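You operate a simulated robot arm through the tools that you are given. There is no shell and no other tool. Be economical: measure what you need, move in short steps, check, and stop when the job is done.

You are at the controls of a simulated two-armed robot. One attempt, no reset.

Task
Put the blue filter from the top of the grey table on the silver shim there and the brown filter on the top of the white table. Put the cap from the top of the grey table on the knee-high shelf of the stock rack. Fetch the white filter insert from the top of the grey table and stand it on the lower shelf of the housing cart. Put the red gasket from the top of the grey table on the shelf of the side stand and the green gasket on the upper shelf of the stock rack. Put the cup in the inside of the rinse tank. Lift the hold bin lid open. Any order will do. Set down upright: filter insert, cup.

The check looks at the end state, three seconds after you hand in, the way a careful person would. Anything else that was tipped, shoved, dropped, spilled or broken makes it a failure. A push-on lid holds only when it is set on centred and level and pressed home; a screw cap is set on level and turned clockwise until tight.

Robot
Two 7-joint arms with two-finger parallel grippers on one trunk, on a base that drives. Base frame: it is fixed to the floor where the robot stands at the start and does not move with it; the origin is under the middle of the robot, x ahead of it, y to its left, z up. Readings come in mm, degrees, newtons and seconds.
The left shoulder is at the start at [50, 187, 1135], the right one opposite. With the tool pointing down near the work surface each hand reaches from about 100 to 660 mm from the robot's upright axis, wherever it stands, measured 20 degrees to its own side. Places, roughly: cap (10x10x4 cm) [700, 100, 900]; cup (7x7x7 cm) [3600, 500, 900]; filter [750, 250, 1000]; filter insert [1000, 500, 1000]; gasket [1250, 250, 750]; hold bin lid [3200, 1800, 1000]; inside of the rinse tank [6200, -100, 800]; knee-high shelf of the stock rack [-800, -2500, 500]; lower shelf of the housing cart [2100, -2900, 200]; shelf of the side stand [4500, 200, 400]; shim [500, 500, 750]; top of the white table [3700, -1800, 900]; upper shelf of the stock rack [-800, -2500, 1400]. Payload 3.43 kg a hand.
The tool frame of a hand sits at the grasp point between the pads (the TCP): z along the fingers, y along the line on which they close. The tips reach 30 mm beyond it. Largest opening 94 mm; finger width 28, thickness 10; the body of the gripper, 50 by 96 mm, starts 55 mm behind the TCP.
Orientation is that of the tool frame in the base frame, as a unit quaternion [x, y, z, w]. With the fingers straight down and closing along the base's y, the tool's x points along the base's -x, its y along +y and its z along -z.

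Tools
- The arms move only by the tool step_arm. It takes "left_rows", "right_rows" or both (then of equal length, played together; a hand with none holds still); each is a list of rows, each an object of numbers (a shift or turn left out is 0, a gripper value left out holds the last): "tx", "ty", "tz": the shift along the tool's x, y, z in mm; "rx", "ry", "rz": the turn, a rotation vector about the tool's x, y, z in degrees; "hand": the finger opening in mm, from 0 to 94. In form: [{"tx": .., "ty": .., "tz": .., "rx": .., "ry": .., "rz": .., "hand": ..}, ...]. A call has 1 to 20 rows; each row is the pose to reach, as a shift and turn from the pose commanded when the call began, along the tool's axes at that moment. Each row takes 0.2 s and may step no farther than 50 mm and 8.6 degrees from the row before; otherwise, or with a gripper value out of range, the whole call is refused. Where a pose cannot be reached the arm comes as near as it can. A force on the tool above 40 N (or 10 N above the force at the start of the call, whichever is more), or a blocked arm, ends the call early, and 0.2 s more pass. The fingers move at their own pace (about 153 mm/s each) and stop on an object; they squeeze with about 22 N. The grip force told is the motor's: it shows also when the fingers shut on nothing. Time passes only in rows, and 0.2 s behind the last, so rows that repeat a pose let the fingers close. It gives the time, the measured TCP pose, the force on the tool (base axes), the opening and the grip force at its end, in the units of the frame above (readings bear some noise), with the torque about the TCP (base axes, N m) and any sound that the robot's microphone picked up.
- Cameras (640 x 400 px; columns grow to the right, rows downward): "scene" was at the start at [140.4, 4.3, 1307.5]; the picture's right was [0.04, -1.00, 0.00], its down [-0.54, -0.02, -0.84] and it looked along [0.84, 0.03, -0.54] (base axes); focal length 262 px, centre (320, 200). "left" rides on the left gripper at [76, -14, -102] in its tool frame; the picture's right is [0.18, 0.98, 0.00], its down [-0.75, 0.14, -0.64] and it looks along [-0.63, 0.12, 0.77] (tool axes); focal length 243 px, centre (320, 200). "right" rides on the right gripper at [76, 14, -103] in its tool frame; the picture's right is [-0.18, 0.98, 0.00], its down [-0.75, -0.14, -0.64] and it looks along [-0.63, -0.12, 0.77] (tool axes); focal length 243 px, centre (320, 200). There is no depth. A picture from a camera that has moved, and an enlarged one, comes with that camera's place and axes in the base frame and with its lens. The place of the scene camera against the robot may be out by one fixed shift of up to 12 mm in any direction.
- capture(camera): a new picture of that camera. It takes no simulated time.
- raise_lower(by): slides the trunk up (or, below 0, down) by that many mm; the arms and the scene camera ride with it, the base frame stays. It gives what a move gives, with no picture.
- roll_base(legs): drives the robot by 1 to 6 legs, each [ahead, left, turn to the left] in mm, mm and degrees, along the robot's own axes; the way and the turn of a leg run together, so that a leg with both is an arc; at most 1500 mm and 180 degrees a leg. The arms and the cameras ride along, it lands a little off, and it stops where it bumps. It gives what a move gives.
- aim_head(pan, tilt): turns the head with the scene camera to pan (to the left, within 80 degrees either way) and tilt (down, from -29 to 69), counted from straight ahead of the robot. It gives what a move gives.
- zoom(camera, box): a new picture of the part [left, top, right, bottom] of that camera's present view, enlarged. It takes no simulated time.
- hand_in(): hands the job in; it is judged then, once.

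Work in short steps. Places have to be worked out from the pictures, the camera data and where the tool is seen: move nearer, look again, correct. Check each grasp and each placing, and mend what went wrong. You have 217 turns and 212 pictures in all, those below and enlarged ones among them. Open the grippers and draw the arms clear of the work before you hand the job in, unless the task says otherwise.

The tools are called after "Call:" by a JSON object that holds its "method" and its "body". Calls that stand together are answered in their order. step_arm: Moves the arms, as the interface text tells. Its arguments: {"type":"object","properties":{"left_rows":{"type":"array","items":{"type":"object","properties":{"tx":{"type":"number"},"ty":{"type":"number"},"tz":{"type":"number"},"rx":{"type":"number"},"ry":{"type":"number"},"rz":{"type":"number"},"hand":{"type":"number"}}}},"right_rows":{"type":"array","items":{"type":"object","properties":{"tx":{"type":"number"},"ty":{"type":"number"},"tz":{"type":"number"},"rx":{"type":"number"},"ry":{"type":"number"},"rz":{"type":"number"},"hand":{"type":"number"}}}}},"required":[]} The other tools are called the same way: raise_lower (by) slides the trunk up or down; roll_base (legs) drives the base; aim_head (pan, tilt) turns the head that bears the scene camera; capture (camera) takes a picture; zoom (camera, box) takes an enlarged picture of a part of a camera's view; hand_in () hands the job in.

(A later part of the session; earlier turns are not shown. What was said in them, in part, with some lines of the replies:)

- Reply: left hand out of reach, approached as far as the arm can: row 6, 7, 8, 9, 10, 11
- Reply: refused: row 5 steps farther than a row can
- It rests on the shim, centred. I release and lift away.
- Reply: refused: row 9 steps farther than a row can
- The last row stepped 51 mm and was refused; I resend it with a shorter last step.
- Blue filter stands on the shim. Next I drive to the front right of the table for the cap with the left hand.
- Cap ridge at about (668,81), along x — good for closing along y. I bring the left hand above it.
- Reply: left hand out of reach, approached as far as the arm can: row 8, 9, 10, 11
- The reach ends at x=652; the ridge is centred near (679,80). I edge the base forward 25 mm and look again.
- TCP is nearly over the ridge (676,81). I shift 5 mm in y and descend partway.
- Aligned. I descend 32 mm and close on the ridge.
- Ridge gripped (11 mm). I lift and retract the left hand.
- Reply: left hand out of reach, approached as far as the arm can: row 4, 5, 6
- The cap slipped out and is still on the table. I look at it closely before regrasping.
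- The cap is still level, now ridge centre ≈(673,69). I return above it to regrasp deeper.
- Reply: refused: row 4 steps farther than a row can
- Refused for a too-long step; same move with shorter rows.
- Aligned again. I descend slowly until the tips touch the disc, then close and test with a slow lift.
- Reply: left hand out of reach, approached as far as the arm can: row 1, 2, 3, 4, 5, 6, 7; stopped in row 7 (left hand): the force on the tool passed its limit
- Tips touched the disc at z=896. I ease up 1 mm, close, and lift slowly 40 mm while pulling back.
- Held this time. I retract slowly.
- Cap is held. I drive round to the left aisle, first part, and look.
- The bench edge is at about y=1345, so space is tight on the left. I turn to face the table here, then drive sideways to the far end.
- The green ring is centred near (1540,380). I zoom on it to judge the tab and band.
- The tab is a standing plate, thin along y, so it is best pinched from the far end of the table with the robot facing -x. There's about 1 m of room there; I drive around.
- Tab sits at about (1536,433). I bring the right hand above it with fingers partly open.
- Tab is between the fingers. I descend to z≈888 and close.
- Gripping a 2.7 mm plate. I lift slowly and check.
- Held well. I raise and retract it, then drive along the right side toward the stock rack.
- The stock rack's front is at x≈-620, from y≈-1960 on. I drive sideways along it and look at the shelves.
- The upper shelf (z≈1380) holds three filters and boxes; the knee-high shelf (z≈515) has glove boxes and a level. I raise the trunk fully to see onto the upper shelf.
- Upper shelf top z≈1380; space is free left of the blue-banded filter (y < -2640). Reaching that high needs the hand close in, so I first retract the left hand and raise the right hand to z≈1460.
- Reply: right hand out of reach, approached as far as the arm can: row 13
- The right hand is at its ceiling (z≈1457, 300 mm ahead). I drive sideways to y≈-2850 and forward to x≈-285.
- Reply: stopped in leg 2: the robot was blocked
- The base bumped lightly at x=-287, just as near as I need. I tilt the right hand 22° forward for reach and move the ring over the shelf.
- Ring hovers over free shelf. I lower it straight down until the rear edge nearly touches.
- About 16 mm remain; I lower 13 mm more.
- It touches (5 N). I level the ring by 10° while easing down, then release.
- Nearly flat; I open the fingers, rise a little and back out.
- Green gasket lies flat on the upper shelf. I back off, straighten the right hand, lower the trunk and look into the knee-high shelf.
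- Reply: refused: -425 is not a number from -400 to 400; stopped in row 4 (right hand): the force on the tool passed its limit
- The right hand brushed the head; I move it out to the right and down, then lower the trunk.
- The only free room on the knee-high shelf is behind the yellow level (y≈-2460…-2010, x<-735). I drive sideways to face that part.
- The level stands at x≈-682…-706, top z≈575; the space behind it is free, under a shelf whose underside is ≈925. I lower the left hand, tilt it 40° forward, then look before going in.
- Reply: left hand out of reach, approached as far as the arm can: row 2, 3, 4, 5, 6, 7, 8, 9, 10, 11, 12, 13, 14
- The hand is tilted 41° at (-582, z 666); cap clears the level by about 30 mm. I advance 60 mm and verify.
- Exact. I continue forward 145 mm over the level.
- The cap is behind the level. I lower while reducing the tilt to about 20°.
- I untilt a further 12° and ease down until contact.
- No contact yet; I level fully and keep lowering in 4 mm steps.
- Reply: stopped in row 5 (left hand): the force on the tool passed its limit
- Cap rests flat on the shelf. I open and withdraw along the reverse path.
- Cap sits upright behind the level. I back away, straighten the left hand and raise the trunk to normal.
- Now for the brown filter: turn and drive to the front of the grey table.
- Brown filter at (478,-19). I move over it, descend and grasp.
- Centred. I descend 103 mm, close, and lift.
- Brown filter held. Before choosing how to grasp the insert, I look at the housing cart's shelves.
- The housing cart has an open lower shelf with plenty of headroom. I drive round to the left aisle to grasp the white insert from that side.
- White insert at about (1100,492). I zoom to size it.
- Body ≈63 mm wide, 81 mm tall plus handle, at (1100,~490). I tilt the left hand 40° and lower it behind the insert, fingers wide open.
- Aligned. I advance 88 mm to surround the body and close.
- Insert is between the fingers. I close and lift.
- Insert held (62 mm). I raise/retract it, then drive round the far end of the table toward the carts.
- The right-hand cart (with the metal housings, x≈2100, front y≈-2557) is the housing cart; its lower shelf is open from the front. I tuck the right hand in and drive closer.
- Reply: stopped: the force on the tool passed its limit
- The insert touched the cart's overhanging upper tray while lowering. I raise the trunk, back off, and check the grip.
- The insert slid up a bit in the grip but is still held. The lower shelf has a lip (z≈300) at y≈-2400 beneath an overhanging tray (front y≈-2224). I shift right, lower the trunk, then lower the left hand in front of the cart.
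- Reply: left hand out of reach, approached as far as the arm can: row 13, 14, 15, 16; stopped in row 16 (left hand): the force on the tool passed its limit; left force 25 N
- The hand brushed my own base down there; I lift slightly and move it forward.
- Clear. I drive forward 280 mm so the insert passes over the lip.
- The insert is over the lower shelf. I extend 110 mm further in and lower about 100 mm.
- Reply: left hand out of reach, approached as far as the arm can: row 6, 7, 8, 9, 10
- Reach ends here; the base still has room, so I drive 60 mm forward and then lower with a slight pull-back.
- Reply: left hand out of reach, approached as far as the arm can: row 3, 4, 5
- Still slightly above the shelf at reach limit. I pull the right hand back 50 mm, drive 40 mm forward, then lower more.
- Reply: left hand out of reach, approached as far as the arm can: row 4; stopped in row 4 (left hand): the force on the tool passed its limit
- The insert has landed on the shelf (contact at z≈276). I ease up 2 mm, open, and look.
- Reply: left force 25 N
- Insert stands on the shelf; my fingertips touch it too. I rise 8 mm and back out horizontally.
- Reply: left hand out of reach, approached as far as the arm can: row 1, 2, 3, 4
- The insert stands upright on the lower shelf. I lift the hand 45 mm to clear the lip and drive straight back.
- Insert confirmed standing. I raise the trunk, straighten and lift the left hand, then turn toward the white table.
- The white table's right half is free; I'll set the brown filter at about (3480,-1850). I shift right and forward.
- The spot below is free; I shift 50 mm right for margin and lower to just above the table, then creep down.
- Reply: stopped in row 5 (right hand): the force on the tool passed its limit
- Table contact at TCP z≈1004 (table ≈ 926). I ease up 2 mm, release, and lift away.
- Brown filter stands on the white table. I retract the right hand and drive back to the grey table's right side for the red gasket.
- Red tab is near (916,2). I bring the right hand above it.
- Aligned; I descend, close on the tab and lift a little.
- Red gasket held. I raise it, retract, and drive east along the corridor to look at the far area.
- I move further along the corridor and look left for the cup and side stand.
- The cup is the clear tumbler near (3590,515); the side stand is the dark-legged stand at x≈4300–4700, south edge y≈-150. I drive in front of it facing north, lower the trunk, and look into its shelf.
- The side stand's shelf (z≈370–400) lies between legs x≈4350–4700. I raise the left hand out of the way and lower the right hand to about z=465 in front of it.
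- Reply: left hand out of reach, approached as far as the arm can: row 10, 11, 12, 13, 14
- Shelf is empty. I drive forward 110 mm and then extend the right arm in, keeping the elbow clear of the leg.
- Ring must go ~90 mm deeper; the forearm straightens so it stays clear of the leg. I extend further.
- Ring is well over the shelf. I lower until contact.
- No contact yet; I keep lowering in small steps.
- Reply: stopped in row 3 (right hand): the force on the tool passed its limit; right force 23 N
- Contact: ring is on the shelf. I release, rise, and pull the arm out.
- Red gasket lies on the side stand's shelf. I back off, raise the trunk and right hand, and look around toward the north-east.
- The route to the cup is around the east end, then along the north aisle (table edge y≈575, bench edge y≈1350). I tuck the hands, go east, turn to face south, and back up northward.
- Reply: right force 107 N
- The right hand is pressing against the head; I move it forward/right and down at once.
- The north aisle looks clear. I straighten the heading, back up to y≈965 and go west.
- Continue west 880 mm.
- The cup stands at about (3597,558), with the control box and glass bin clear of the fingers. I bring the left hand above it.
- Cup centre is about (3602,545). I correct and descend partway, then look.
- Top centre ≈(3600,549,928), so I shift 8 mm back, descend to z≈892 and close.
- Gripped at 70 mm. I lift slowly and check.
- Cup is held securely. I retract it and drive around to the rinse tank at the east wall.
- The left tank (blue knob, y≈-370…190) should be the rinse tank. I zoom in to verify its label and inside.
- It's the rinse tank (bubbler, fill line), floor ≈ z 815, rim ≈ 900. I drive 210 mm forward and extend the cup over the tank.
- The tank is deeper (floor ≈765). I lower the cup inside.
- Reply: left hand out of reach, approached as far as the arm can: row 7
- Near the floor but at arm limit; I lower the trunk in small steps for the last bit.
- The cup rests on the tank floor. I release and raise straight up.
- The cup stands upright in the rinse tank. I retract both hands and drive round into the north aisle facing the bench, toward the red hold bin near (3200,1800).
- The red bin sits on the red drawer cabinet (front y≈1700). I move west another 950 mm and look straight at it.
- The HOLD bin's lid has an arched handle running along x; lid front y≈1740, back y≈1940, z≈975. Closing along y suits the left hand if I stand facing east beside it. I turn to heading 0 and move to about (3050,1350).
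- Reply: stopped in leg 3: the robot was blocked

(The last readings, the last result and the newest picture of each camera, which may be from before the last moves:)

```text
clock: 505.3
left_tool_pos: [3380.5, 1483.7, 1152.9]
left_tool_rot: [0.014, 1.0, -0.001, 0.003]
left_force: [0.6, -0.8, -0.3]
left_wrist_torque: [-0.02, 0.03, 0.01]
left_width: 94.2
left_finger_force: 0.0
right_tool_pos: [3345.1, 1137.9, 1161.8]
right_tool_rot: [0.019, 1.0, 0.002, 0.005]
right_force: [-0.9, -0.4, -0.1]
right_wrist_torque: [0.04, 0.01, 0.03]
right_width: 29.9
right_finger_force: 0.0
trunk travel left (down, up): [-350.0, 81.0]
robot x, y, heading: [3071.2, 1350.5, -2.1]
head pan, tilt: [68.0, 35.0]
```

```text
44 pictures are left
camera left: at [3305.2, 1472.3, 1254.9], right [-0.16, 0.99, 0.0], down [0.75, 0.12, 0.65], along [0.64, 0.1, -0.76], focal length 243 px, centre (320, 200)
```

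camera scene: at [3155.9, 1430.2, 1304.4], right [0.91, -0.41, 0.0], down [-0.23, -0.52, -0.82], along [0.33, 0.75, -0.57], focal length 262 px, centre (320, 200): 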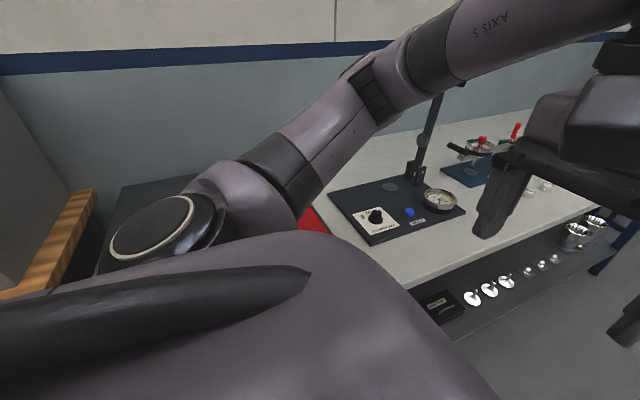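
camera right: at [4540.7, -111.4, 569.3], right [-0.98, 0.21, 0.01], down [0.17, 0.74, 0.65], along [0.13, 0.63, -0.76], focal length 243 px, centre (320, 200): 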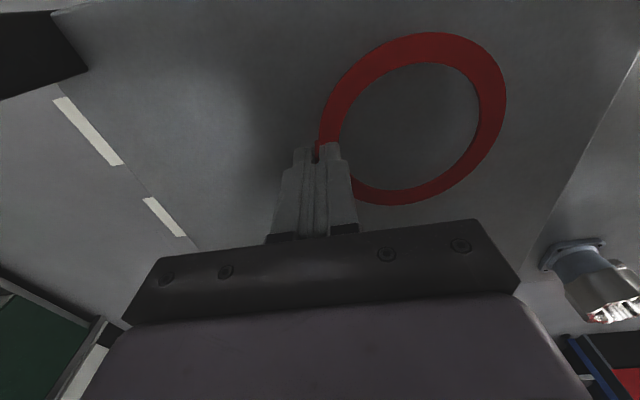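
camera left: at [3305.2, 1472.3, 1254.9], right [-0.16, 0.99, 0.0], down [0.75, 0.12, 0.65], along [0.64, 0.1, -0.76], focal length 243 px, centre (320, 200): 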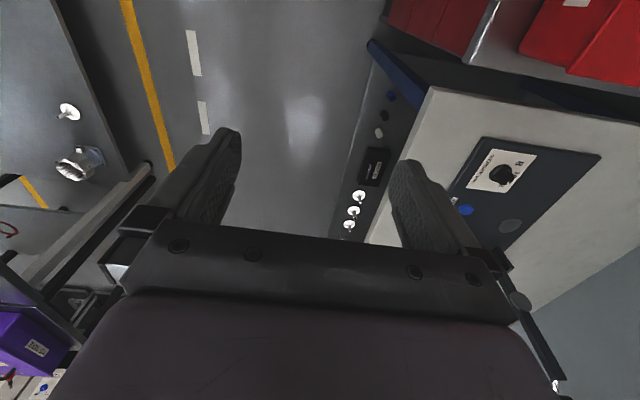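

Something blocked the last millimetres and the left elbow sits above the bin, so this side-on stance is poor. I retreat, turn back to face the bench, and check the bin.

Call:
{"method": "roll_base", "body": {"legs": [[0, -420, 0], [0, 0, 92], [0, -90, 0], [150, 0, 0]]}}

Call:
{"method": "aim_head", "body": {"pan": 0, "tilt": 30}}

Call:
{"method": "capture", "body": {"camera": "scene"}}

```text
clock: 513.5
left_tool_pos: [3006.7, 1385.1, 1152.8]
left_tool_rot: [-0.704, 0.71, 0.002, 0.004]
left_force: [0.3, 0.3, 0.0]
left_wrist_torque: [0.0, -0.01, 0.0]
left_width: 94.1
left_finger_force: 0.2
right_tool_pos: [3352.4, 1353.7, 1162.2]
right_tool_rot: [-0.699, 0.715, 0.004, 0.002]
right_force: [0.0, 0.3, 0.0]
right_wrist_torque: [-0.05, 0.02, 0.01]
right_width: 30.1
right_finger_force: 0.0
trunk travel left (down, up): [-350.0, 81.0]
robot x, y, heading: [3149.5, 1069.1, 89.0]
head pan, tilt: [68.0, 35.0]
```

```text
clock: 514.9
left_tool_pos: [3006.2, 1385.0, 1154.3]
left_tool_rot: [-0.703, 0.711, 0.003, 0.004]
left_force: [0.3, -0.8, -0.1]
left_wrist_torque: [0.02, -0.05, 0.0]
left_width: 94.1
left_finger_force: 0.1
right_tool_pos: [3352.8, 1354.3, 1162.2]
right_tool_rot: [-0.699, 0.715, 0.004, 0.001]
right_force: [-1.1, 0.2, -0.3]
right_wrist_torque: [0.0, 0.02, -0.01]
right_width: 30.0
right_finger_force: 0.0
trunk travel left (down, up): [-350.0, 81.0]
robot x, y, heading: [3142.5, 1075.0, 89.0]
head pan, tilt: [0.0, 30.0]
```

```text
43 pictures are left
camera scene: at [3140.2, 1223.6, 1312.2], right [1.0, -0.02, 0.0], down [-0.01, -0.5, -0.87], along [0.01, 0.87, -0.5], focal length 262 px, centre (320, 200)
```

scene: 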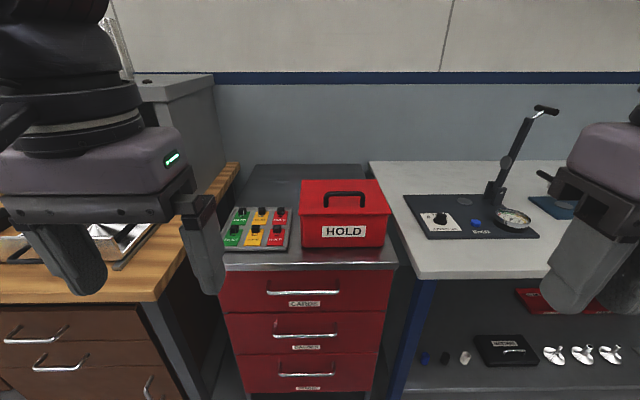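

Bin is in place: lid z≈975, y 1740–1929, handle bar at (3210, 1782, ~1005). I test turning the left hand −90° in free space.

Call:
{"method": "step_arm", "body": {"left_rows": [{"rz": -8.2, "tz": -5}, {"rz": -16.4, "tz": -10}, {"rz": -24.6, "tz": -15}, {"rz": -32.8, "tz": -20}, {"rz": -41, "tz": -20}, {"rz": -49.2, "tz": -20}, {"rz": -57.4, "tz": -20}, {"rz": -65.6, "tz": -20}, {"rz": -73.8, "tz": -20}, {"rz": -82, "tz": -20}, {"rz": -90, "tz": -20}]}}

Call:
{"method": "capture", "body": {"camera": "scene"}}

```text
clock: 517.3
left_tool_pos: [3007.6, 1383.6, 1172.4]
left_tool_rot: [1.0, -0.004, 0.001, -0.004]
left_force: [-0.1, -0.7, 0.2]
left_wrist_torque: [0.03, 0.02, 0.03]
left_width: 93.9
left_finger_force: 0.0
right_tool_pos: [3351.9, 1354.5, 1162.8]
right_tool_rot: [-0.699, 0.715, 0.005, 0.002]
right_force: [0.5, -0.2, 0.2]
right_wrist_torque: [-0.01, -0.02, 0.02]
right_width: 29.8
right_finger_force: 0.1
trunk travel left (down, up): [-350.0, 81.0]
robot x, y, heading: [3144.9, 1074.1, 89.2]
head pan, tilt: [0.0, 30.0]
```

```text
42 pictures are left
camera scene: at [3140.2, 1223.6, 1312.2], right [1.0, -0.02, 0.0], down [-0.01, -0.5, -0.87], along [0.01, 0.87, -0.5], focal length 262 px, centre (320, 200)
```

scene: 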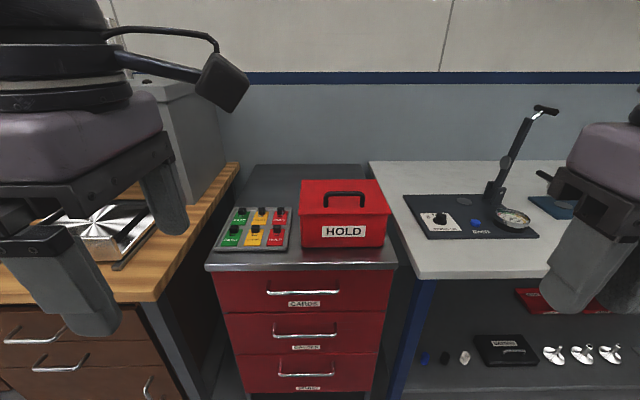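

That turn works. I position the robot at about (3310,1325), with the trunk raised fully.

Call:
{"method": "raise_lower", "body": {"by": 80}}

Call:
{"method": "roll_base", "body": {"legs": [[0, -165, 0.8], [150, 0, 0], [95, 0, 0]]}}

Call:
{"method": "aim_head", "body": {"pan": 15, "tilt": 35}}

Call:
{"method": "capture", "body": {"camera": "scene"}}

Call:
{"method": "capture", "body": {"camera": "left"}}

```text
clock: 518.5
left_tool_pos: [3005.4, 1385.3, 1254.7]
left_tool_rot: [1.0, -0.005, 0.001, -0.004]
left_force: [0.3, -0.4, 0.5]
left_wrist_torque: [0.0, -0.02, -0.02]
left_width: 93.7
left_finger_force: 0.0
right_tool_pos: [3351.1, 1355.9, 1243.4]
right_tool_rot: [-0.699, 0.715, 0.005, 0.001]
right_force: [0.6, 0.4, 0.5]
right_wrist_torque: [0.0, -0.03, 0.01]
right_width: 30.0
right_finger_force: 0.0
trunk travel left (down, up): [-430.0, 1.0]
robot x, y, heading: [3147.6, 1075.1, 88.9]
head pan, tilt: [0.0, 30.0]
```

```text
clock: 521.6
left_tool_pos: [3164.0, 1625.9, 1253.6]
left_tool_rot: [1.0, 0.002, 0.0, -0.004]
left_force: [0.1, 0.1, 0.2]
left_wrist_torque: [-0.02, 0.0, 0.0]
left_width: 93.9
left_finger_force: 0.0
right_tool_pos: [3510.1, 1602.0, 1241.8]
right_tool_rot: [-0.705, 0.709, 0.005, 0.001]
right_force: [0.1, 0.7, 0.1]
right_wrist_torque: [-0.02, 0.03, 0.01]
right_width: 29.9
right_finger_force: 0.2
trunk travel left (down, up): [-430.0, 1.0]
robot x, y, heading: [3305.5, 1314.1, 89.9]
head pan, tilt: [0.0, 30.0]
```

```text
clock: 522.3
left_tool_pos: [3165.2, 1625.4, 1252.7]
left_tool_rot: [1.0, 0.003, 0.001, -0.004]
left_force: [0.6, 1.0, 0.0]
left_wrist_torque: [-0.01, 0.05, 0.0]
left_width: 93.9
left_finger_force: 0.1
right_tool_pos: [3510.4, 1601.2, 1243.9]
right_tool_rot: [-0.705, 0.71, 0.005, 0.002]
right_force: [-0.2, 0.9, 0.2]
right_wrist_torque: [0.0, 0.02, 0.0]
right_width: 29.9
right_finger_force: 0.0
trunk travel left (down, up): [-430.0, 1.0]
robot x, y, heading: [3306.7, 1320.2, 90.0]
head pan, tilt: [15.0, 35.0]
```

```text
41 pictures are left
camera scene: at [3278.0, 1461.5, 1384.4], right [0.97, 0.26, 0.0], down [0.15, -0.55, -0.82], along [-0.21, 0.79, -0.57], focal length 262 px, centre (320, 200)
```

scene: 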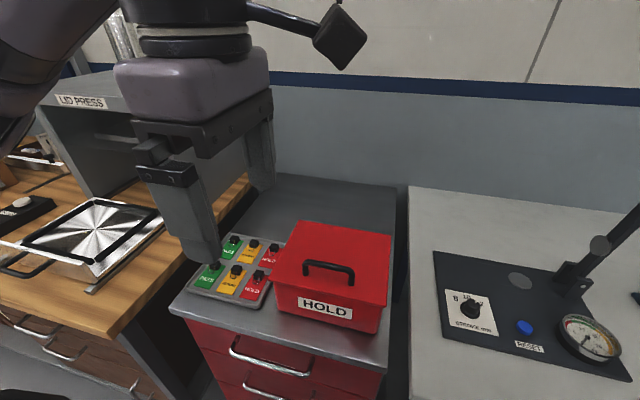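

```text
40 pictures are left
camera left: at [3241.1, 1639.4, 1355.8], right [0.19, -0.98, -0.01], down [-0.75, -0.15, 0.64], along [-0.63, -0.11, -0.77], focal length 243 px, centre (320, 200)
```

left: 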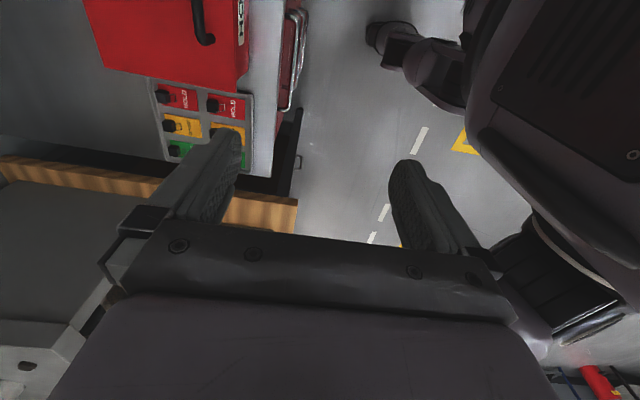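

Handle bar at (3211,1780). I move the left hand above it with fingers at 50 mm.

Call:
{"method": "step_arm", "body": {"left_rows": [{"tx": 12, "ty": -40, "hand": 50}, {"tx": 24, "ty": -80}, {"tx": 36, "ty": -120}, {"tx": 46, "ty": -155, "tz": 15}, {"tx": 46, "ty": -155, "tz": 55}, {"tx": 46, "ty": -155, "tz": 95}, {"tx": 46, "ty": -155, "tz": 135}, {"tx": 46, "ty": -155, "tz": 173}, {"tx": 46, "ty": -155, "tz": 173}]}}

Call:
{"method": "capture", "body": {"camera": "left"}}

Call:
{"method": "zoom", "body": {"camera": "scene", "box": [240, 140, 420, 340]}}

```text
clock: 524.3
left_tool_pos: [3209.4, 1781.9, 1079.1]
left_tool_rot: [1.0, 0.002, 0.001, -0.006]
left_force: [0.1, -1.0, 0.5]
left_wrist_torque: [0.02, 0.01, 0.01]
left_width: 50.1
left_finger_force: 0.1
right_tool_pos: [3510.3, 1600.8, 1242.6]
right_tool_rot: [-0.705, 0.709, 0.005, 0.001]
right_force: [-0.9, 0.6, -0.7]
right_wrist_torque: [0.0, 0.0, 0.01]
right_width: 29.9
right_finger_force: 0.1
trunk travel left (down, up): [-430.0, 1.0]
robot x, y, heading: [3309.1, 1318.4, 90.1]
head pan, tilt: [15.0, 35.0]
```

```text
39 pictures are left
camera left: at [3285.7, 1796.3, 1181.7], right [0.19, -0.98, -0.01], down [-0.75, -0.15, 0.64], along [-0.63, -0.11, -0.77], focal length 243 px, centre (320, 200)
```

left: 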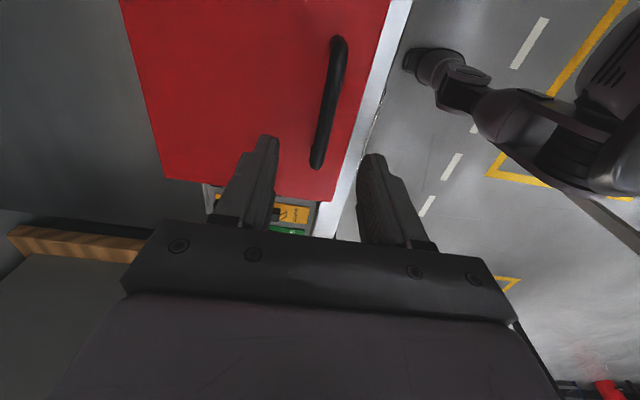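

```text
2.00 times, centred on (330, 240) of scene
camera zoom: at [3278.0, 1461.4, 1384.4], right [0.97, 0.26, 0.0], down [0.15, -0.55, -0.82], along [-0.21, 0.79, -0.57], focal length 524 px, centre (300, 120)
```

zoom: 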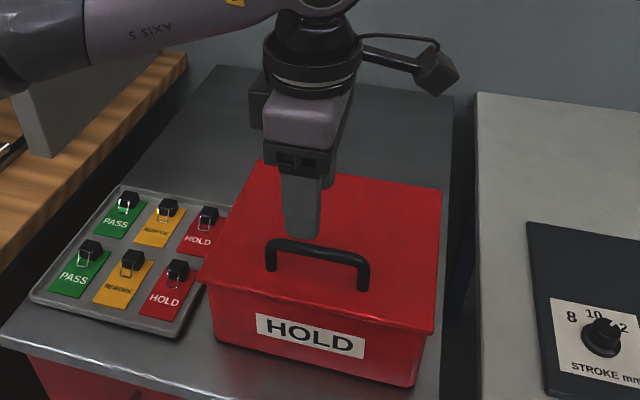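

Bar centre (3223,1781) — aligned in y. I shift 12 mm in x, descend to z≈1010 and grip.

Call:
{"method": "step_arm", "body": {"left_rows": [{"tx": 12, "tz": 20}, {"tx": 12, "tz": 40}, {"tx": 12, "tz": 58}, {"tx": 12, "tz": 67}, {"tx": 12, "tz": 67, "hand": 0}, {"tx": 12, "tz": 67, "hand": 0}, {"tx": 12, "tz": 67, "hand": 0}]}}

Call:
{"method": "capture", "body": {"camera": "left"}}

```text
clock: 525.9
left_tool_pos: [3219.7, 1779.1, 1015.1]
left_tool_rot: [1.0, 0.001, 0.001, -0.004]
left_force: [-3.5, -25.0, 4.4]
left_wrist_torque: [-0.49, 0.65, -0.27]
left_width: 11.4
left_finger_force: 45.0
right_tool_pos: [3509.8, 1598.0, 1244.3]
right_tool_rot: [-0.705, 0.709, 0.006, 0.002]
right_force: [0.7, 0.5, 0.1]
right_wrist_torque: [0.0, 0.01, -0.01]
right_width: 30.1
right_finger_force: 0.1
trunk travel left (down, up): [-430.0, 1.0]
robot x, y, heading: [3307.9, 1319.7, 90.0]
head pan, tilt: [15.0, 35.0]
```

```text
37 pictures are left
camera left: at [3297.8, 1794.1, 1117.5], right [0.19, -0.98, -0.01], down [-0.75, -0.15, 0.64], along [-0.63, -0.11, -0.77], focal length 243 px, centre (320, 200)
```

left: 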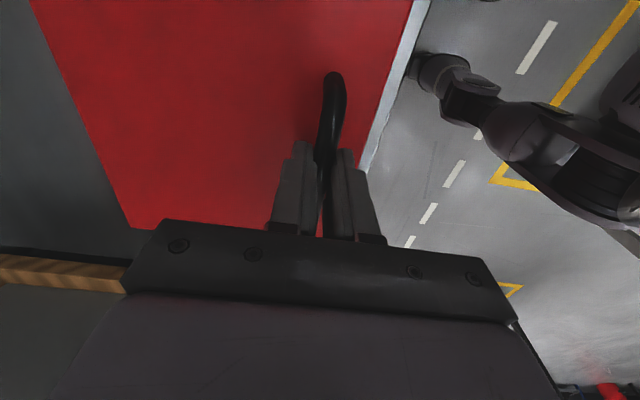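

Gripped the bar (11 mm) with a slight sideways preload. I relieve 3 mm and lift along the hinge arc to about 30°.

Call:
{"method": "step_arm", "body": {"left_rows": [{"ty": 3, "tz": -2}, {"ty": 1, "tz": -8}, {"ty": -1, "tz": -14}, {"ty": -5, "tz": -26}, {"ty": -11, "tz": -38}, {"ty": -17, "tz": -49}, {"ty": -25, "tz": -60}, {"ty": -33, "tz": -70}]}}

Call:
{"method": "capture", "body": {"camera": "scene"}}

```text
clock: 527.7
left_tool_pos: [3221.3, 1817.5, 1087.4]
left_tool_rot: [1.0, 0.003, 0.001, -0.005]
left_force: [-4.9, -4.1, 1.8]
left_wrist_torque: [-0.16, 0.51, 0.0]
left_width: 11.4
left_finger_force: 44.5
right_tool_pos: [3509.4, 1599.9, 1242.6]
right_tool_rot: [-0.705, 0.71, 0.006, 0.002]
right_force: [-0.2, -0.2, -0.1]
right_wrist_torque: [0.02, 0.0, 0.0]
right_width: 30.0
right_finger_force: 0.1
trunk travel left (down, up): [-430.0, 1.0]
robot x, y, heading: [3306.8, 1317.0, 90.2]
head pan, tilt: [15.0, 35.0]
```

```text
36 pictures are left
camera scene: at [3277.2, 1461.0, 1384.5], right [0.97, 0.26, 0.0], down [0.15, -0.55, -0.82], along [-0.21, 0.79, -0.57], focal length 262 px, centre (320, 200)
```

scene: 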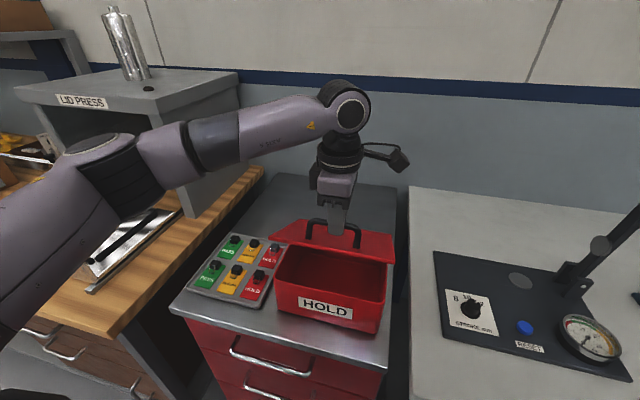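

The lid is opening well and the bin hasn't moved. I continue the arc to about 70°, tilting the hand 15° forward for reach.

Call:
{"method": "step_arm", "body": {"left_rows": [{"ty": -9, "tz": -9, "rx": 2}, {"ty": -19, "tz": -18, "rx": 4}, {"ty": -30, "tz": -26, "rx": 6}, {"ty": -42, "tz": -32, "rx": 8}, {"ty": -54, "tz": -38, "rx": 10}, {"ty": -67, "tz": -42, "rx": 12}, {"ty": -80, "tz": -46, "rx": 14}, {"ty": -93, "tz": -48, "rx": 15}]}}

Call:
{"method": "capture", "body": {"camera": "scene"}}

```text
clock: 529.5
left_tool_pos: [3222.0, 1905.4, 1135.1]
left_tool_rot: [0.991, 0.003, 0.001, -0.137]
left_force: [0.0, -2.1, 2.2]
left_wrist_torque: [-0.21, 0.38, 0.84]
left_width: 11.5
left_finger_force: 45.3
right_tool_pos: [3510.7, 1601.2, 1243.4]
right_tool_rot: [-0.705, 0.71, 0.006, 0.001]
right_force: [0.1, 0.2, -0.5]
right_wrist_torque: [0.01, 0.0, 0.0]
right_width: 30.0
right_finger_force: 0.0
trunk travel left (down, up): [-430.0, 1.0]
robot x, y, heading: [3310.1, 1320.4, 89.8]
head pan, tilt: [15.0, 35.0]
```

```text
35 pictures are left
camera scene: at [3278.1, 1461.0, 1384.5], right [0.97, 0.26, 0.0], down [0.15, -0.55, -0.82], along [-0.21, 0.79, -0.57], focal length 262 px, centre (320, 200)
```

scene: 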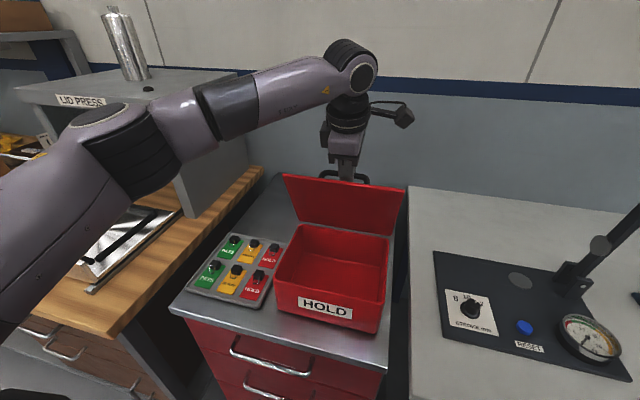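

About 70° open. I carry on past vertical toward ~98°.

Call:
{"method": "step_arm", "body": {"left_rows": [{"ty": -13, "tz": 3, "rx": 3}, {"ty": -26, "tz": 6, "rx": 5}, {"ty": -38, "tz": 11, "rx": 8}, {"ty": -50, "tz": 16.6, "rx": 10}, {"ty": -60, "tz": 22, "rx": 12}, {"ty": -68, "tz": 27.5, "rx": 14}]}}

Call:
{"method": "capture", "body": {"camera": "scene"}}

```text
clock: 530.9
left_tool_pos: [3220.9, 1964.7, 1130.9]
left_tool_rot: [0.972, 0.002, 0.001, -0.236]
left_force: [-5.5, -25.1, 22.4]
left_wrist_torque: [-4.89, 0.3, 0.26]
left_width: 11.1
left_finger_force: 44.6
right_tool_pos: [3509.2, 1596.8, 1243.8]
right_tool_rot: [-0.705, 0.709, 0.007, 0.004]
right_force: [0.2, -0.5, 0.4]
right_wrist_torque: [-0.03, 0.03, 0.01]
right_width: 30.1
right_finger_force: 0.0
trunk travel left (down, up): [-430.0, 1.0]
robot x, y, heading: [3307.0, 1319.4, 89.9]
head pan, tilt: [15.0, 35.0]
stopped in row 6 (left hand): the force on the tool passed its limit (the readings are from after the stop); the commanded pose is now the measured one
```

```text
34 pictures are left
camera scene: at [3277.2, 1456.5, 1385.3], right [0.97, 0.26, 0.0], down [0.15, -0.55, -0.82], along [-0.21, 0.79, -0.57], focal length 262 px, centre (320, 200)
```

scene: 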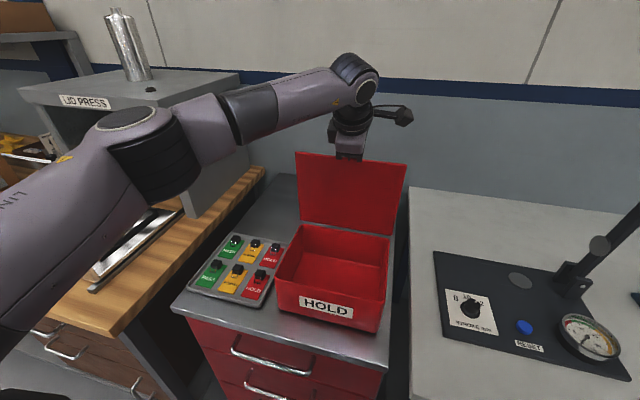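

The lid is about vertical and something (lid edge or hinge stop) resists. I open the fingers slightly, staying in place, to see whether it holds.

Call:
{"method": "step_arm", "body": {"left_rows": [{"hand": 16}, {"hand": 20}, {"hand": 22}, {"hand": 22}, {"hand": 22}]}}

Call:
{"method": "zoom", "body": {"camera": "scene", "box": [240, 60, 440, 340]}}

Call:
{"method": "capture", "body": {"camera": "left"}}

```text
clock: 532.1
left_tool_pos: [3222.0, 1965.6, 1133.0]
left_tool_rot: [0.97, 0.002, 0.0, -0.243]
left_force: [-5.3, -18.3, 35.5]
left_wrist_torque: [-4.11, 0.49, -0.46]
left_width: 21.4
left_finger_force: 0.0
right_tool_pos: [3509.8, 1595.5, 1244.4]
right_tool_rot: [-0.705, 0.709, 0.007, 0.004]
right_force: [0.4, 0.3, -0.4]
right_wrist_torque: [0.02, 0.01, 0.01]
right_width: 29.9
right_finger_force: 0.0
trunk travel left (down, up): [-430.0, 1.0]
robot x, y, heading: [3309.3, 1313.2, 90.0]
head pan, tilt: [15.0, 35.0]
```

```text
1.43 times, centred on (340, 200) of scene
camera zoom: at [3277.6, 1454.8, 1385.3], right [0.97, 0.26, 0.0], down [0.15, -0.55, -0.82], along [-0.21, 0.79, -0.57], focal length 374 px, centre (291, 200)
```

zoom: 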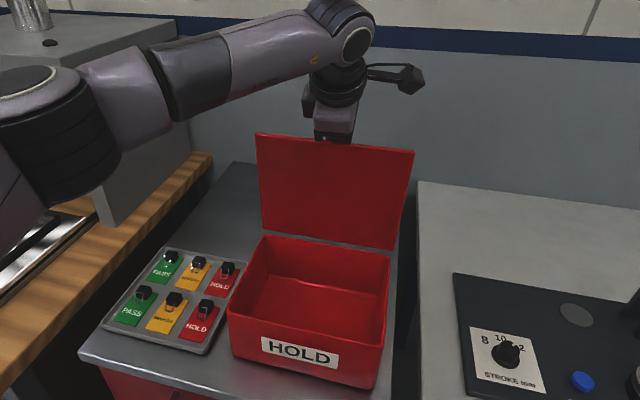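

```text
32 pictures are left
camera left: at [3298.4, 1931.3, 1229.9], right [0.19, -0.87, -0.46], down [-0.75, -0.43, 0.5], along [-0.63, 0.25, -0.73], focal length 243 px, centre (320, 200)
```

left: 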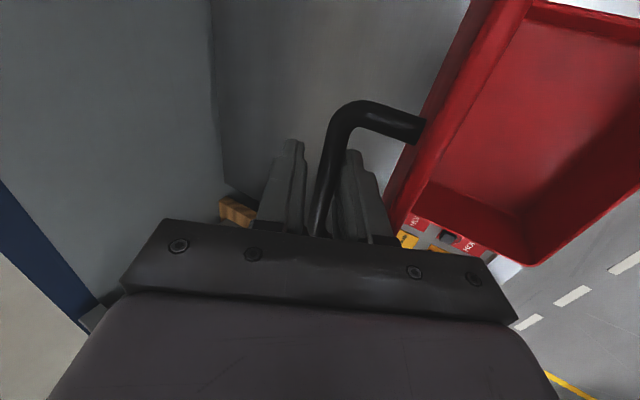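

The palm is pressing on the lid's top edge. I raise the hand 12 mm to relieve it and look again.

Call:
{"method": "step_arm", "body": {"left_rows": [{"ty": -2, "tz": -4}, {"ty": -4, "tz": -8}, {"ty": -6, "tz": -12}, {"ty": -6, "tz": -12}]}}

Call:
{"method": "capture", "body": {"camera": "left"}}

```text
clock: 533.1
left_tool_pos: [3220.1, 1970.1, 1134.8]
left_tool_rot: [0.972, 0.001, -0.001, -0.235]
left_force: [1.6, -9.1, -12.9]
left_wrist_torque: [-1.22, -0.02, 0.11]
left_width: 30.1
left_finger_force: 7.0
right_tool_pos: [3509.0, 1601.1, 1241.7]
right_tool_rot: [-0.705, 0.709, 0.006, 0.001]
right_force: [0.5, 0.1, 0.4]
right_wrist_torque: [0.02, 0.0, -0.03]
right_width: 30.1
right_finger_force: 0.1
trunk travel left (down, up): [-430.0, 1.0]
robot x, y, heading: [3307.4, 1317.9, 90.1]
head pan, tilt: [15.0, 35.0]
```

```text
31 pictures are left
camera left: at [3298.6, 1937.1, 1232.1], right [0.18, -0.87, -0.45], down [-0.75, -0.42, 0.51], along [-0.63, 0.24, -0.74], focal length 243 px, centre (320, 200)
```

left: 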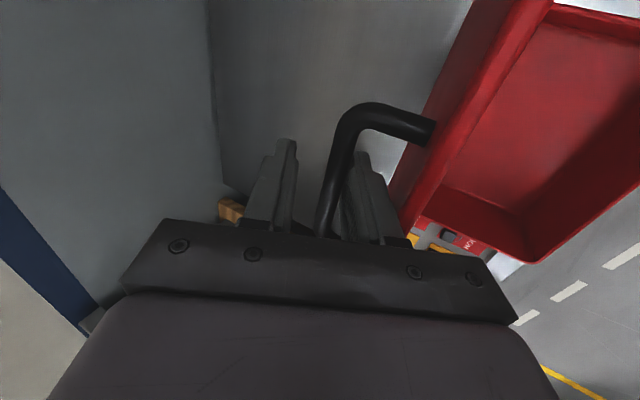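

The lid still leans toward closing. I re-grip it with the left hand and bring the closed right hand, tilted forward, to the inside of the lid so it can push it past vertical.

Call:
{"method": "step_arm", "body": {"left_rows": [{"hand": 0}, {"hand": 0}, {"hand": 0}, {"hand": 0}, {"hand": 0}, {"hand": 0}, {"hand": 0}, {"hand": 0}, {"hand": 0}, {"hand": 0}, {"hand": 0}, {"hand": 0}, {"hand": 0}], "right_rows": [{"ty": 35, "ry": -6, "hand": 0}, {"ty": 70, "ry": -12, "tz": 10}, {"ty": 105, "ry": -18, "tz": 20}, {"ty": 140, "ry": -24, "tz": 30}, {"ty": 175, "ry": -30, "tz": 45}, {"ty": 210, "ry": -36, "tz": 60}, {"ty": 210, "tx": -42, "ry": -40, "tz": 75}, {"ty": 210, "tx": -84, "ry": -40, "tz": 90}, {"ty": 210, "tx": -126, "ry": -40, "tz": 105}, {"ty": 210, "tx": -168, "ry": -40, "tz": 120}, {"ty": 210, "tx": -210, "ry": -40, "tz": 133}, {"ty": 210, "tx": -245, "ry": -40, "tz": 145}, {"ty": 210, "tx": -270, "ry": -40, "tz": 147}]}}

Call:
{"method": "capture", "body": {"camera": "scene"}}

Call:
{"method": "capture", "body": {"camera": "right"}}

```text
clock: 534.3
left_tool_pos: [3220.9, 1965.5, 1129.7]
left_tool_rot: [0.975, 0.003, 0.0, -0.223]
left_force: [-1.5, -5.6, -3.1]
left_wrist_torque: [-0.79, -1.05, 0.0]
left_width: 11.4
left_finger_force: 44.7
right_tool_pos: [3350.7, 1604.6, 1208.1]
right_tool_rot: [-0.681, 0.691, 0.175, 0.172]
right_force: [-0.1, 0.7, 0.1]
right_wrist_torque: [-0.1, -0.02, -0.15]
right_width: 0.1
right_finger_force: 21.9
trunk travel left (down, up): [-430.0, 1.0]
robot x, y, heading: [3307.0, 1319.6, 89.8]
head pan, tilt: [15.0, 35.0]
stopped in row 5 (right hand): the force on the tool passed its limit (the readings are from after the stop); the commanded pose is now the measured one
```

```text
30 pictures are left
camera scene: at [3277.8, 1460.3, 1385.2], right [0.97, 0.26, 0.0], down [0.15, -0.55, -0.82], along [-0.21, 0.79, -0.57], focal length 262 px, centre (320, 200)
```

scene: 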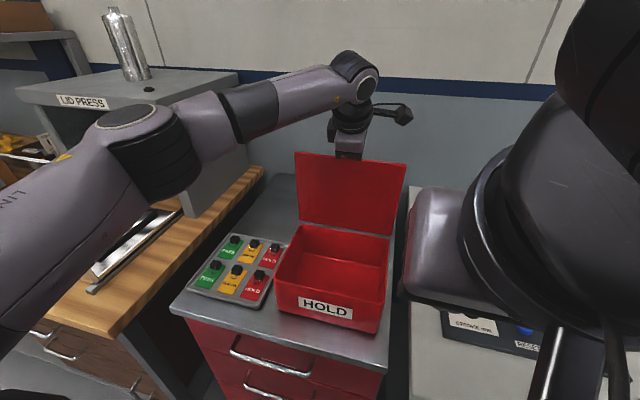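

```text
29 pictures are left
camera right: at [3336.0, 1489.9, 1263.5], right [-0.98, 0.18, 0.1], down [0.15, 0.36, 0.92], along [0.13, 0.92, -0.38], focal length 243 px, centre (320, 200)
```

right: 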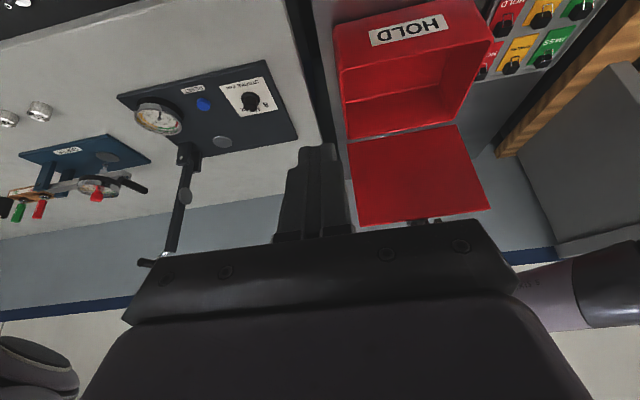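

The right hand touched my head on the way; I route it forward first, then left and down, to in front of the lid.

Call:
{"method": "step_arm", "body": {"right_rows": [{"tx": -35, "tz": 19, "ty": -5}, {"tx": -70, "tz": 38, "ry": -3}, {"tx": -96, "tz": 74, "ty": 10, "ry": -6}, {"tx": -119, "tz": 114, "ty": 22, "ry": -9}, {"tx": -140, "tz": 149, "ty": 35, "ry": -12}, {"tx": -157, "tz": 181, "ty": 45, "ry": -12}, {"tx": -170, "tz": 211, "ty": 50, "ry": -12}]}}

Call:
{"method": "capture", "body": {"camera": "scene"}}

Call:
{"method": "capture", "body": {"camera": "right"}}

```text
clock: 535.9
left_tool_pos: [3221.9, 1965.6, 1130.3]
left_tool_rot: [0.974, 0.002, -0.002, -0.225]
left_force: [0.7, -9.0, -7.2]
left_wrist_torque: [-1.35, -0.27, 0.52]
left_width: 11.2
left_finger_force: 44.8
right_tool_pos: [3304.7, 1854.6, 1106.3]
right_tool_rot: [-0.658, 0.669, 0.244, 0.244]
right_force: [-0.2, 0.7, 0.1]
right_wrist_torque: [0.0, 0.03, 0.03]
right_width: 0.0
right_finger_force: 21.9
trunk travel left (down, up): [-430.0, 1.0]
robot x, y, heading: [3308.1, 1315.7, 90.2]
head pan, tilt: [15.0, 35.0]
```

```text
28 pictures are left
camera scene: at [3277.7, 1460.6, 1384.4], right [0.97, 0.26, 0.0], down [0.15, -0.55, -0.82], along [-0.21, 0.79, -0.57], focal length 262 px, centre (320, 200)
```

scene: 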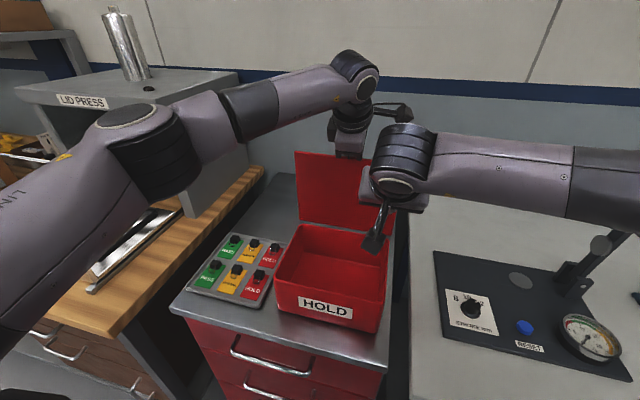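

```text
27 pictures are left
camera right: at [3289.7, 1731.4, 1134.8], right [-0.98, 0.15, 0.13], down [0.15, 0.16, 0.98], along [0.13, 0.98, -0.18], focal length 243 px, centre (320, 200)
```

right: 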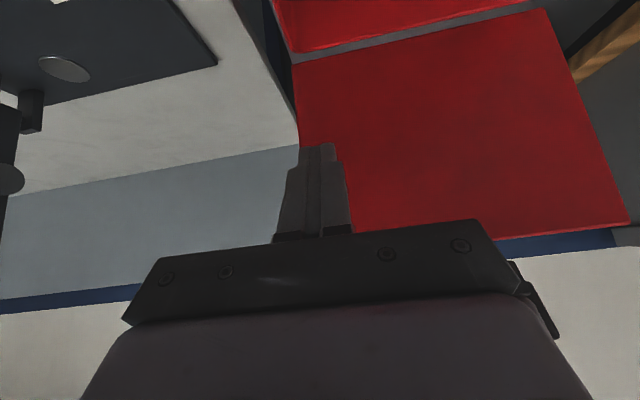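

Right fingertips are just in front of the lid's right part. I shift 15 mm left and advance until they touch the lid.

Call:
{"method": "step_arm", "body": {"right_rows": [{"ty": 15, "tx": -8, "tz": 6}, {"ty": 15, "tx": -16, "tz": 13}, {"ty": 15, "tx": -23, "tz": 19}, {"ty": 15, "tx": -30, "tz": 26}, {"ty": 15, "tx": -36, "tz": 31}, {"ty": 15, "tx": -42, "tz": 36}]}}

Call:
{"method": "capture", "body": {"camera": "right"}}

```text
clock: 537.2
left_tool_pos: [3220.5, 1966.7, 1130.6]
left_tool_rot: [0.974, 0.002, -0.001, -0.225]
left_force: [1.3, -3.2, 4.4]
left_wrist_torque: [-1.6, 0.4, 0.69]
left_width: 11.2
left_finger_force: 45.3
right_tool_pos: [3288.5, 1899.7, 1103.7]
right_tool_rot: [-0.661, 0.669, 0.241, 0.239]
right_force: [3.2, -7.6, 1.4]
right_wrist_torque: [-0.09, -0.1, -0.07]
right_width: 0.0
right_finger_force: 21.7
trunk travel left (down, up): [-430.0, 1.0]
robot x, y, heading: [3311.3, 1319.5, 89.9]
head pan, tilt: [15.0, 35.0]
stopped in row 6 (right hand): the force on the tool passed its limit (the readings are from after the stop); the commanded pose is now the measured one
```

```text
26 pictures are left
camera right: at [3273.1, 1776.4, 1133.8], right [-0.98, 0.15, 0.12], down [0.15, 0.17, 0.97], along [0.13, 0.97, -0.19], focal length 243 px, centre (320, 200)
```

right: 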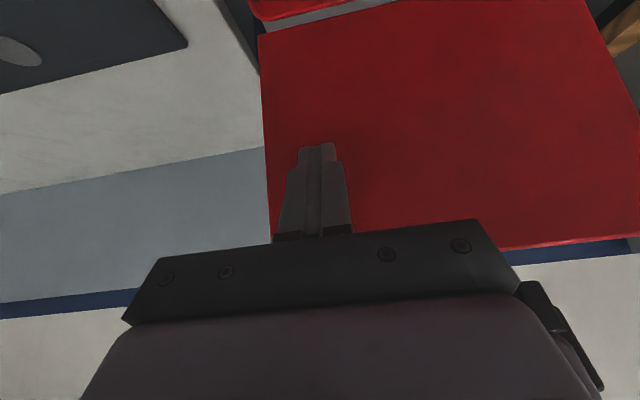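

Right fingertips hold the lid (~85°). Now the left hand opens and withdraws straight up.

Call:
{"method": "step_arm", "body": {"left_rows": [{"hand": 22}, {"hand": 24}, {"hand": 24, "ty": -4, "tz": -9}, {"hand": 24, "ty": -9, "tz": -18}, {"hand": 24, "ty": -15, "tz": -31}, {"hand": 24, "ty": -22, "tz": -45}, {"hand": 24, "ty": -31, "tz": -63}, {"hand": 24, "ty": -40, "tz": -81}]}}

Call:
{"method": "capture", "body": {"camera": "scene"}}

```text
clock: 538.0
left_tool_pos: [3220.6, 1968.4, 1131.8]
left_tool_rot: [0.975, 0.002, 0.0, -0.223]
left_force: [1.2, 5.6, 1.4]
left_wrist_torque: [-0.57, 0.02, -0.03]
left_width: 20.9
left_finger_force: 0.0
right_tool_pos: [3287.9, 1897.2, 1103.1]
right_tool_rot: [-0.662, 0.669, 0.239, 0.238]
right_force: [4.2, -10.2, -0.1]
right_wrist_torque: [-0.13, -0.04, -0.09]
right_width: 0.0
right_finger_force: 21.9
trunk travel left (down, up): [-430.0, 1.0]
robot x, y, heading: [3307.7, 1315.4, 89.7]
head pan, tilt: [15.0, 35.0]
stopped in row 4 (right hand): the force on the tool passed its limit (the readings are from after the stop); the commanded pose is now the measured one
```

```text
25 pictures are left
camera scene: at [3279.1, 1459.3, 1384.5], right [0.97, 0.26, 0.0], down [0.15, -0.55, -0.82], along [-0.21, 0.79, -0.57], focal length 262 px, centre (320, 200)
```

scene: 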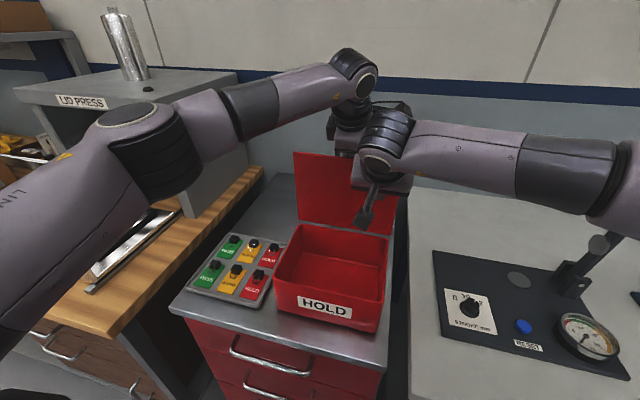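

The withdrawal should go along the fingers' own axis instead. I slide the left hand out axially.

Call:
{"method": "step_arm", "body": {"left_rows": [{"hand": 24, "tz": -8}, {"hand": 24, "tz": -18}, {"hand": 24, "tz": -30}, {"hand": 24, "tz": -45}, {"hand": 24, "tz": -60}, {"hand": 24, "tz": -80}, {"hand": 24, "tz": -100}]}}

Call:
{"method": "capture", "body": {"camera": "scene"}}

```text
clock: 539.6
left_tool_pos: [3221.8, 1925.0, 1220.1]
left_tool_rot: [0.975, 0.002, -0.002, -0.222]
left_force: [-0.6, -0.2, 0.8]
left_wrist_torque: [0.0, -0.02, 0.04]
left_width: 24.2
left_finger_force: 0.1
right_tool_pos: [3286.5, 1899.8, 1103.3]
right_tool_rot: [-0.661, 0.669, 0.241, 0.24]
right_force: [-0.2, 0.5, -0.4]
right_wrist_torque: [-0.01, 0.02, -0.02]
right_width: 0.5
right_finger_force: 21.7
trunk travel left (down, up): [-430.0, 1.0]
robot x, y, heading: [3308.0, 1315.9, 89.9]
head pan, tilt: [15.0, 35.0]
```

```text
24 pictures are left
camera scene: at [3278.2, 1460.4, 1384.4], right [0.97, 0.26, 0.0], down [0.15, -0.55, -0.82], along [-0.21, 0.79, -0.57], focal length 262 px, centre (320, 200)
```

scene: 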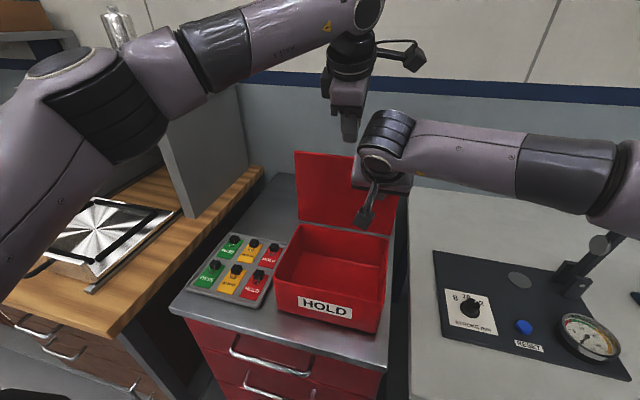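

The left hand is clear, and the right feels no load, so the lid stands. I nudge it gently further with the right hand.

Call:
{"method": "step_arm", "body": {"right_rows": [{"tx": -4, "tz": 3}, {"tx": -8, "tz": 7}, {"tx": -11, "tz": 10}, {"tx": -15, "tz": 13}]}}

Call:
{"method": "zoom", "body": {"camera": "scene", "box": [240, 100, 440, 340]}}

```text
clock: 540.6
left_tool_pos: [3219.5, 1925.9, 1220.0]
left_tool_rot: [0.975, 0.002, -0.001, -0.221]
left_force: [-0.5, 0.5, -0.5]
left_wrist_torque: [0.01, -0.03, -0.01]
left_width: 24.1
left_finger_force: 0.1
right_tool_pos: [3287.2, 1920.4, 1102.3]
right_tool_rot: [-0.662, 0.669, 0.24, 0.238]
right_force: [0.3, 0.1, 0.5]
right_wrist_torque: [0.02, -0.02, 0.02]
right_width: 0.4
right_finger_force: 21.5
trunk travel left (down, up): [-430.0, 1.0]
robot x, y, heading: [3308.0, 1317.5, 89.8]
head pan, tilt: [15.0, 35.0]
```

```text
1.67 times, centred on (340, 220) of scene
camera zoom: at [3278.2, 1460.6, 1384.4], right [0.97, 0.26, 0.0], down [0.15, -0.55, -0.82], along [-0.21, 0.79, -0.57], focal length 436 px, centre (287, 167)
```

zoom: 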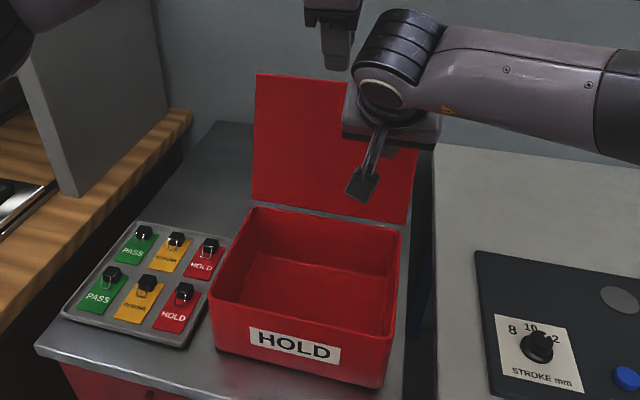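

The lid now leans back on its own, past vertical. I withdraw both hands clear.

Call:
{"method": "step_arm", "body": {"right_rows": [{"tx": 20, "tz": -22}, {"tx": 40, "tz": -45}, {"tx": 65, "tz": -70, "ty": -15}, {"tx": 90, "tz": -95, "ty": -30}, {"tx": 110, "tz": -115, "ty": -60}, {"tx": 120, "tz": -130, "ty": -100}, {"tx": 130, "tz": -140, "ty": -140}], "left_rows": [{"tz": -20}, {"tz": -40, "tx": -10}, {"tz": -50, "ty": 25, "tx": -25}, {"tz": -60, "ty": 55, "tx": -45}, {"tz": -70, "ty": 85, "tx": -65}, {"tz": -80, "ty": 115, "tx": -85}, {"tz": -85, "ty": 140, "tx": -105}]}}

Call:
{"method": "capture", "body": {"camera": "scene"}}

```text
clock: 542.2
left_tool_pos: [3117.2, 1763.1, 1238.1]
left_tool_rot: [0.975, 0.002, -0.001, -0.222]
left_force: [0.3, -0.3, -0.1]
left_wrist_torque: [0.01, -0.04, 0.0]
left_width: 24.2
left_finger_force: 0.1
right_tool_pos: [3424.9, 1726.2, 1128.2]
right_tool_rot: [-0.662, 0.669, 0.24, 0.238]
right_force: [-0.1, 0.3, -0.7]
right_wrist_torque: [-0.03, 0.03, 0.0]
right_width: 0.2
right_finger_force: 21.7
trunk travel left (down, up): [-430.0, 1.0]
robot x, y, heading: [3312.0, 1316.2, 89.6]
head pan, tilt: [15.0, 35.0]
```

```text
22 pictures are left
camera scene: at [3278.6, 1459.8, 1384.5], right [0.97, 0.26, 0.0], down [0.15, -0.55, -0.82], along [-0.21, 0.79, -0.57], focal length 262 px, centre (320, 200)
```

scene: 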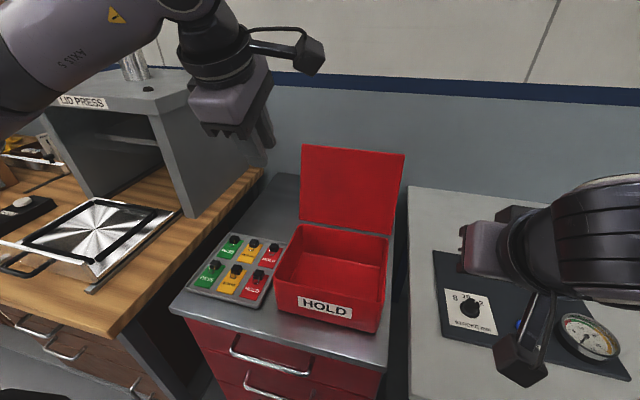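

The lid stays open by itself and the bin is undisturbed. I open the grippers and back away.

Call:
{"method": "step_arm", "body": {"right_rows": [{"hand": 60}, {"hand": 90}], "left_rows": [{"hand": 60}, {"hand": 90}]}}

Call:
{"method": "roll_base", "body": {"legs": [[-280, 0, 0]]}}

Call:
{"method": "capture", "body": {"camera": "scene"}}

```text
clock: 542.8
left_tool_pos: [3117.2, 1764.6, 1237.6]
left_tool_rot: [0.975, 0.002, -0.001, -0.222]
left_force: [1.0, -0.3, 0.5]
left_wrist_torque: [0.02, 0.03, 0.01]
left_width: 90.0
left_finger_force: 0.0
right_tool_pos: [3424.6, 1726.2, 1129.0]
right_tool_rot: [-0.662, 0.669, 0.24, 0.238]
right_force: [0.7, 0.5, 0.0]
right_wrist_torque: [0.01, 0.02, -0.02]
right_width: 90.0
right_finger_force: 0.1
trunk travel left (down, up): [-430.0, 1.0]
robot x, y, heading: [3309.5, 1316.3, 89.8]
head pan, tilt: [15.0, 35.0]
```

```text
clock: 544.8
left_tool_pos: [3117.8, 1484.6, 1238.3]
left_tool_rot: [0.975, -0.001, -0.001, -0.222]
left_force: [0.5, -0.3, -0.6]
left_wrist_torque: [0.01, 0.01, -0.01]
left_width: 89.9
left_finger_force: 0.1
right_tool_pos: [3425.0, 1445.1, 1128.7]
right_tool_rot: [-0.659, 0.671, 0.24, 0.24]
right_force: [0.7, -0.2, -1.1]
right_wrist_torque: [-0.02, 0.0, 0.02]
right_width: 90.0
right_finger_force: 0.1
trunk travel left (down, up): [-430.0, 1.0]
robot x, y, heading: [3308.2, 1030.6, 89.8]
head pan, tilt: [15.0, 35.0]
```

```text
21 pictures are left
camera scene: at [3277.9, 1180.6, 1384.5], right [0.97, 0.25, 0.0], down [0.14, -0.55, -0.82], along [-0.21, 0.79, -0.57], focal length 262 px, centre (320, 200)
```

scene: 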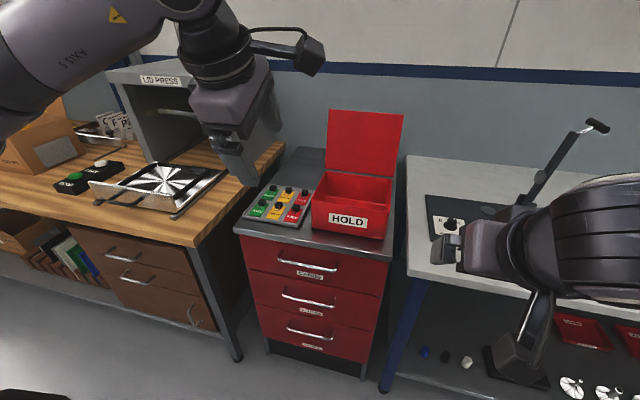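

All items are placed, the lid stands open, the grippers are open and the arms are clear; I hand in the job.

Call:
{"method": "hand_in", "body": {}}

```text
The job is handed in.
```

I placed every item, opened the hold bin lid and handed the job in; the check's result is not back yet.

- **Blue filter:** standing on the silver shim on the grey table.
- **Brown filter:** standing on the white table.
- **Cap:** flat on the knee-high shelf of the stock rack, behind the yellow level.
- **Green gasket:** flat on the upper shelf of the stock rack.
- **White filter insert:** upright on the lower shelf of the housing cart.
- **Red gasket:** flat on the shelf of the side stand.
- **Cup:** upright inside the rinse tank. I took the tank with the fill line and bubbler knob as the rinse tank, from its position; I did not see it labelled so.
- **Hold bin lid:** open past vertical and staying there by itself.

These contacts along the way could count against the job:

- I once drove with the blue filter still down at table height because an arm move had been refused; I saw nothing disturbed.
- The cap slipped out on the first grasp and moved about a centimetre before I regrasped it.
- The base bumped the stock rack, and the robot was stopped by a bump near the hold bin's cabinet.
- While being lowered, the insert touched the housing cart's upper tray.
- The fingertips pressed on the cart's lower shelf.

In the pictures I took after these contacts, I saw nothing moved or knocked over.
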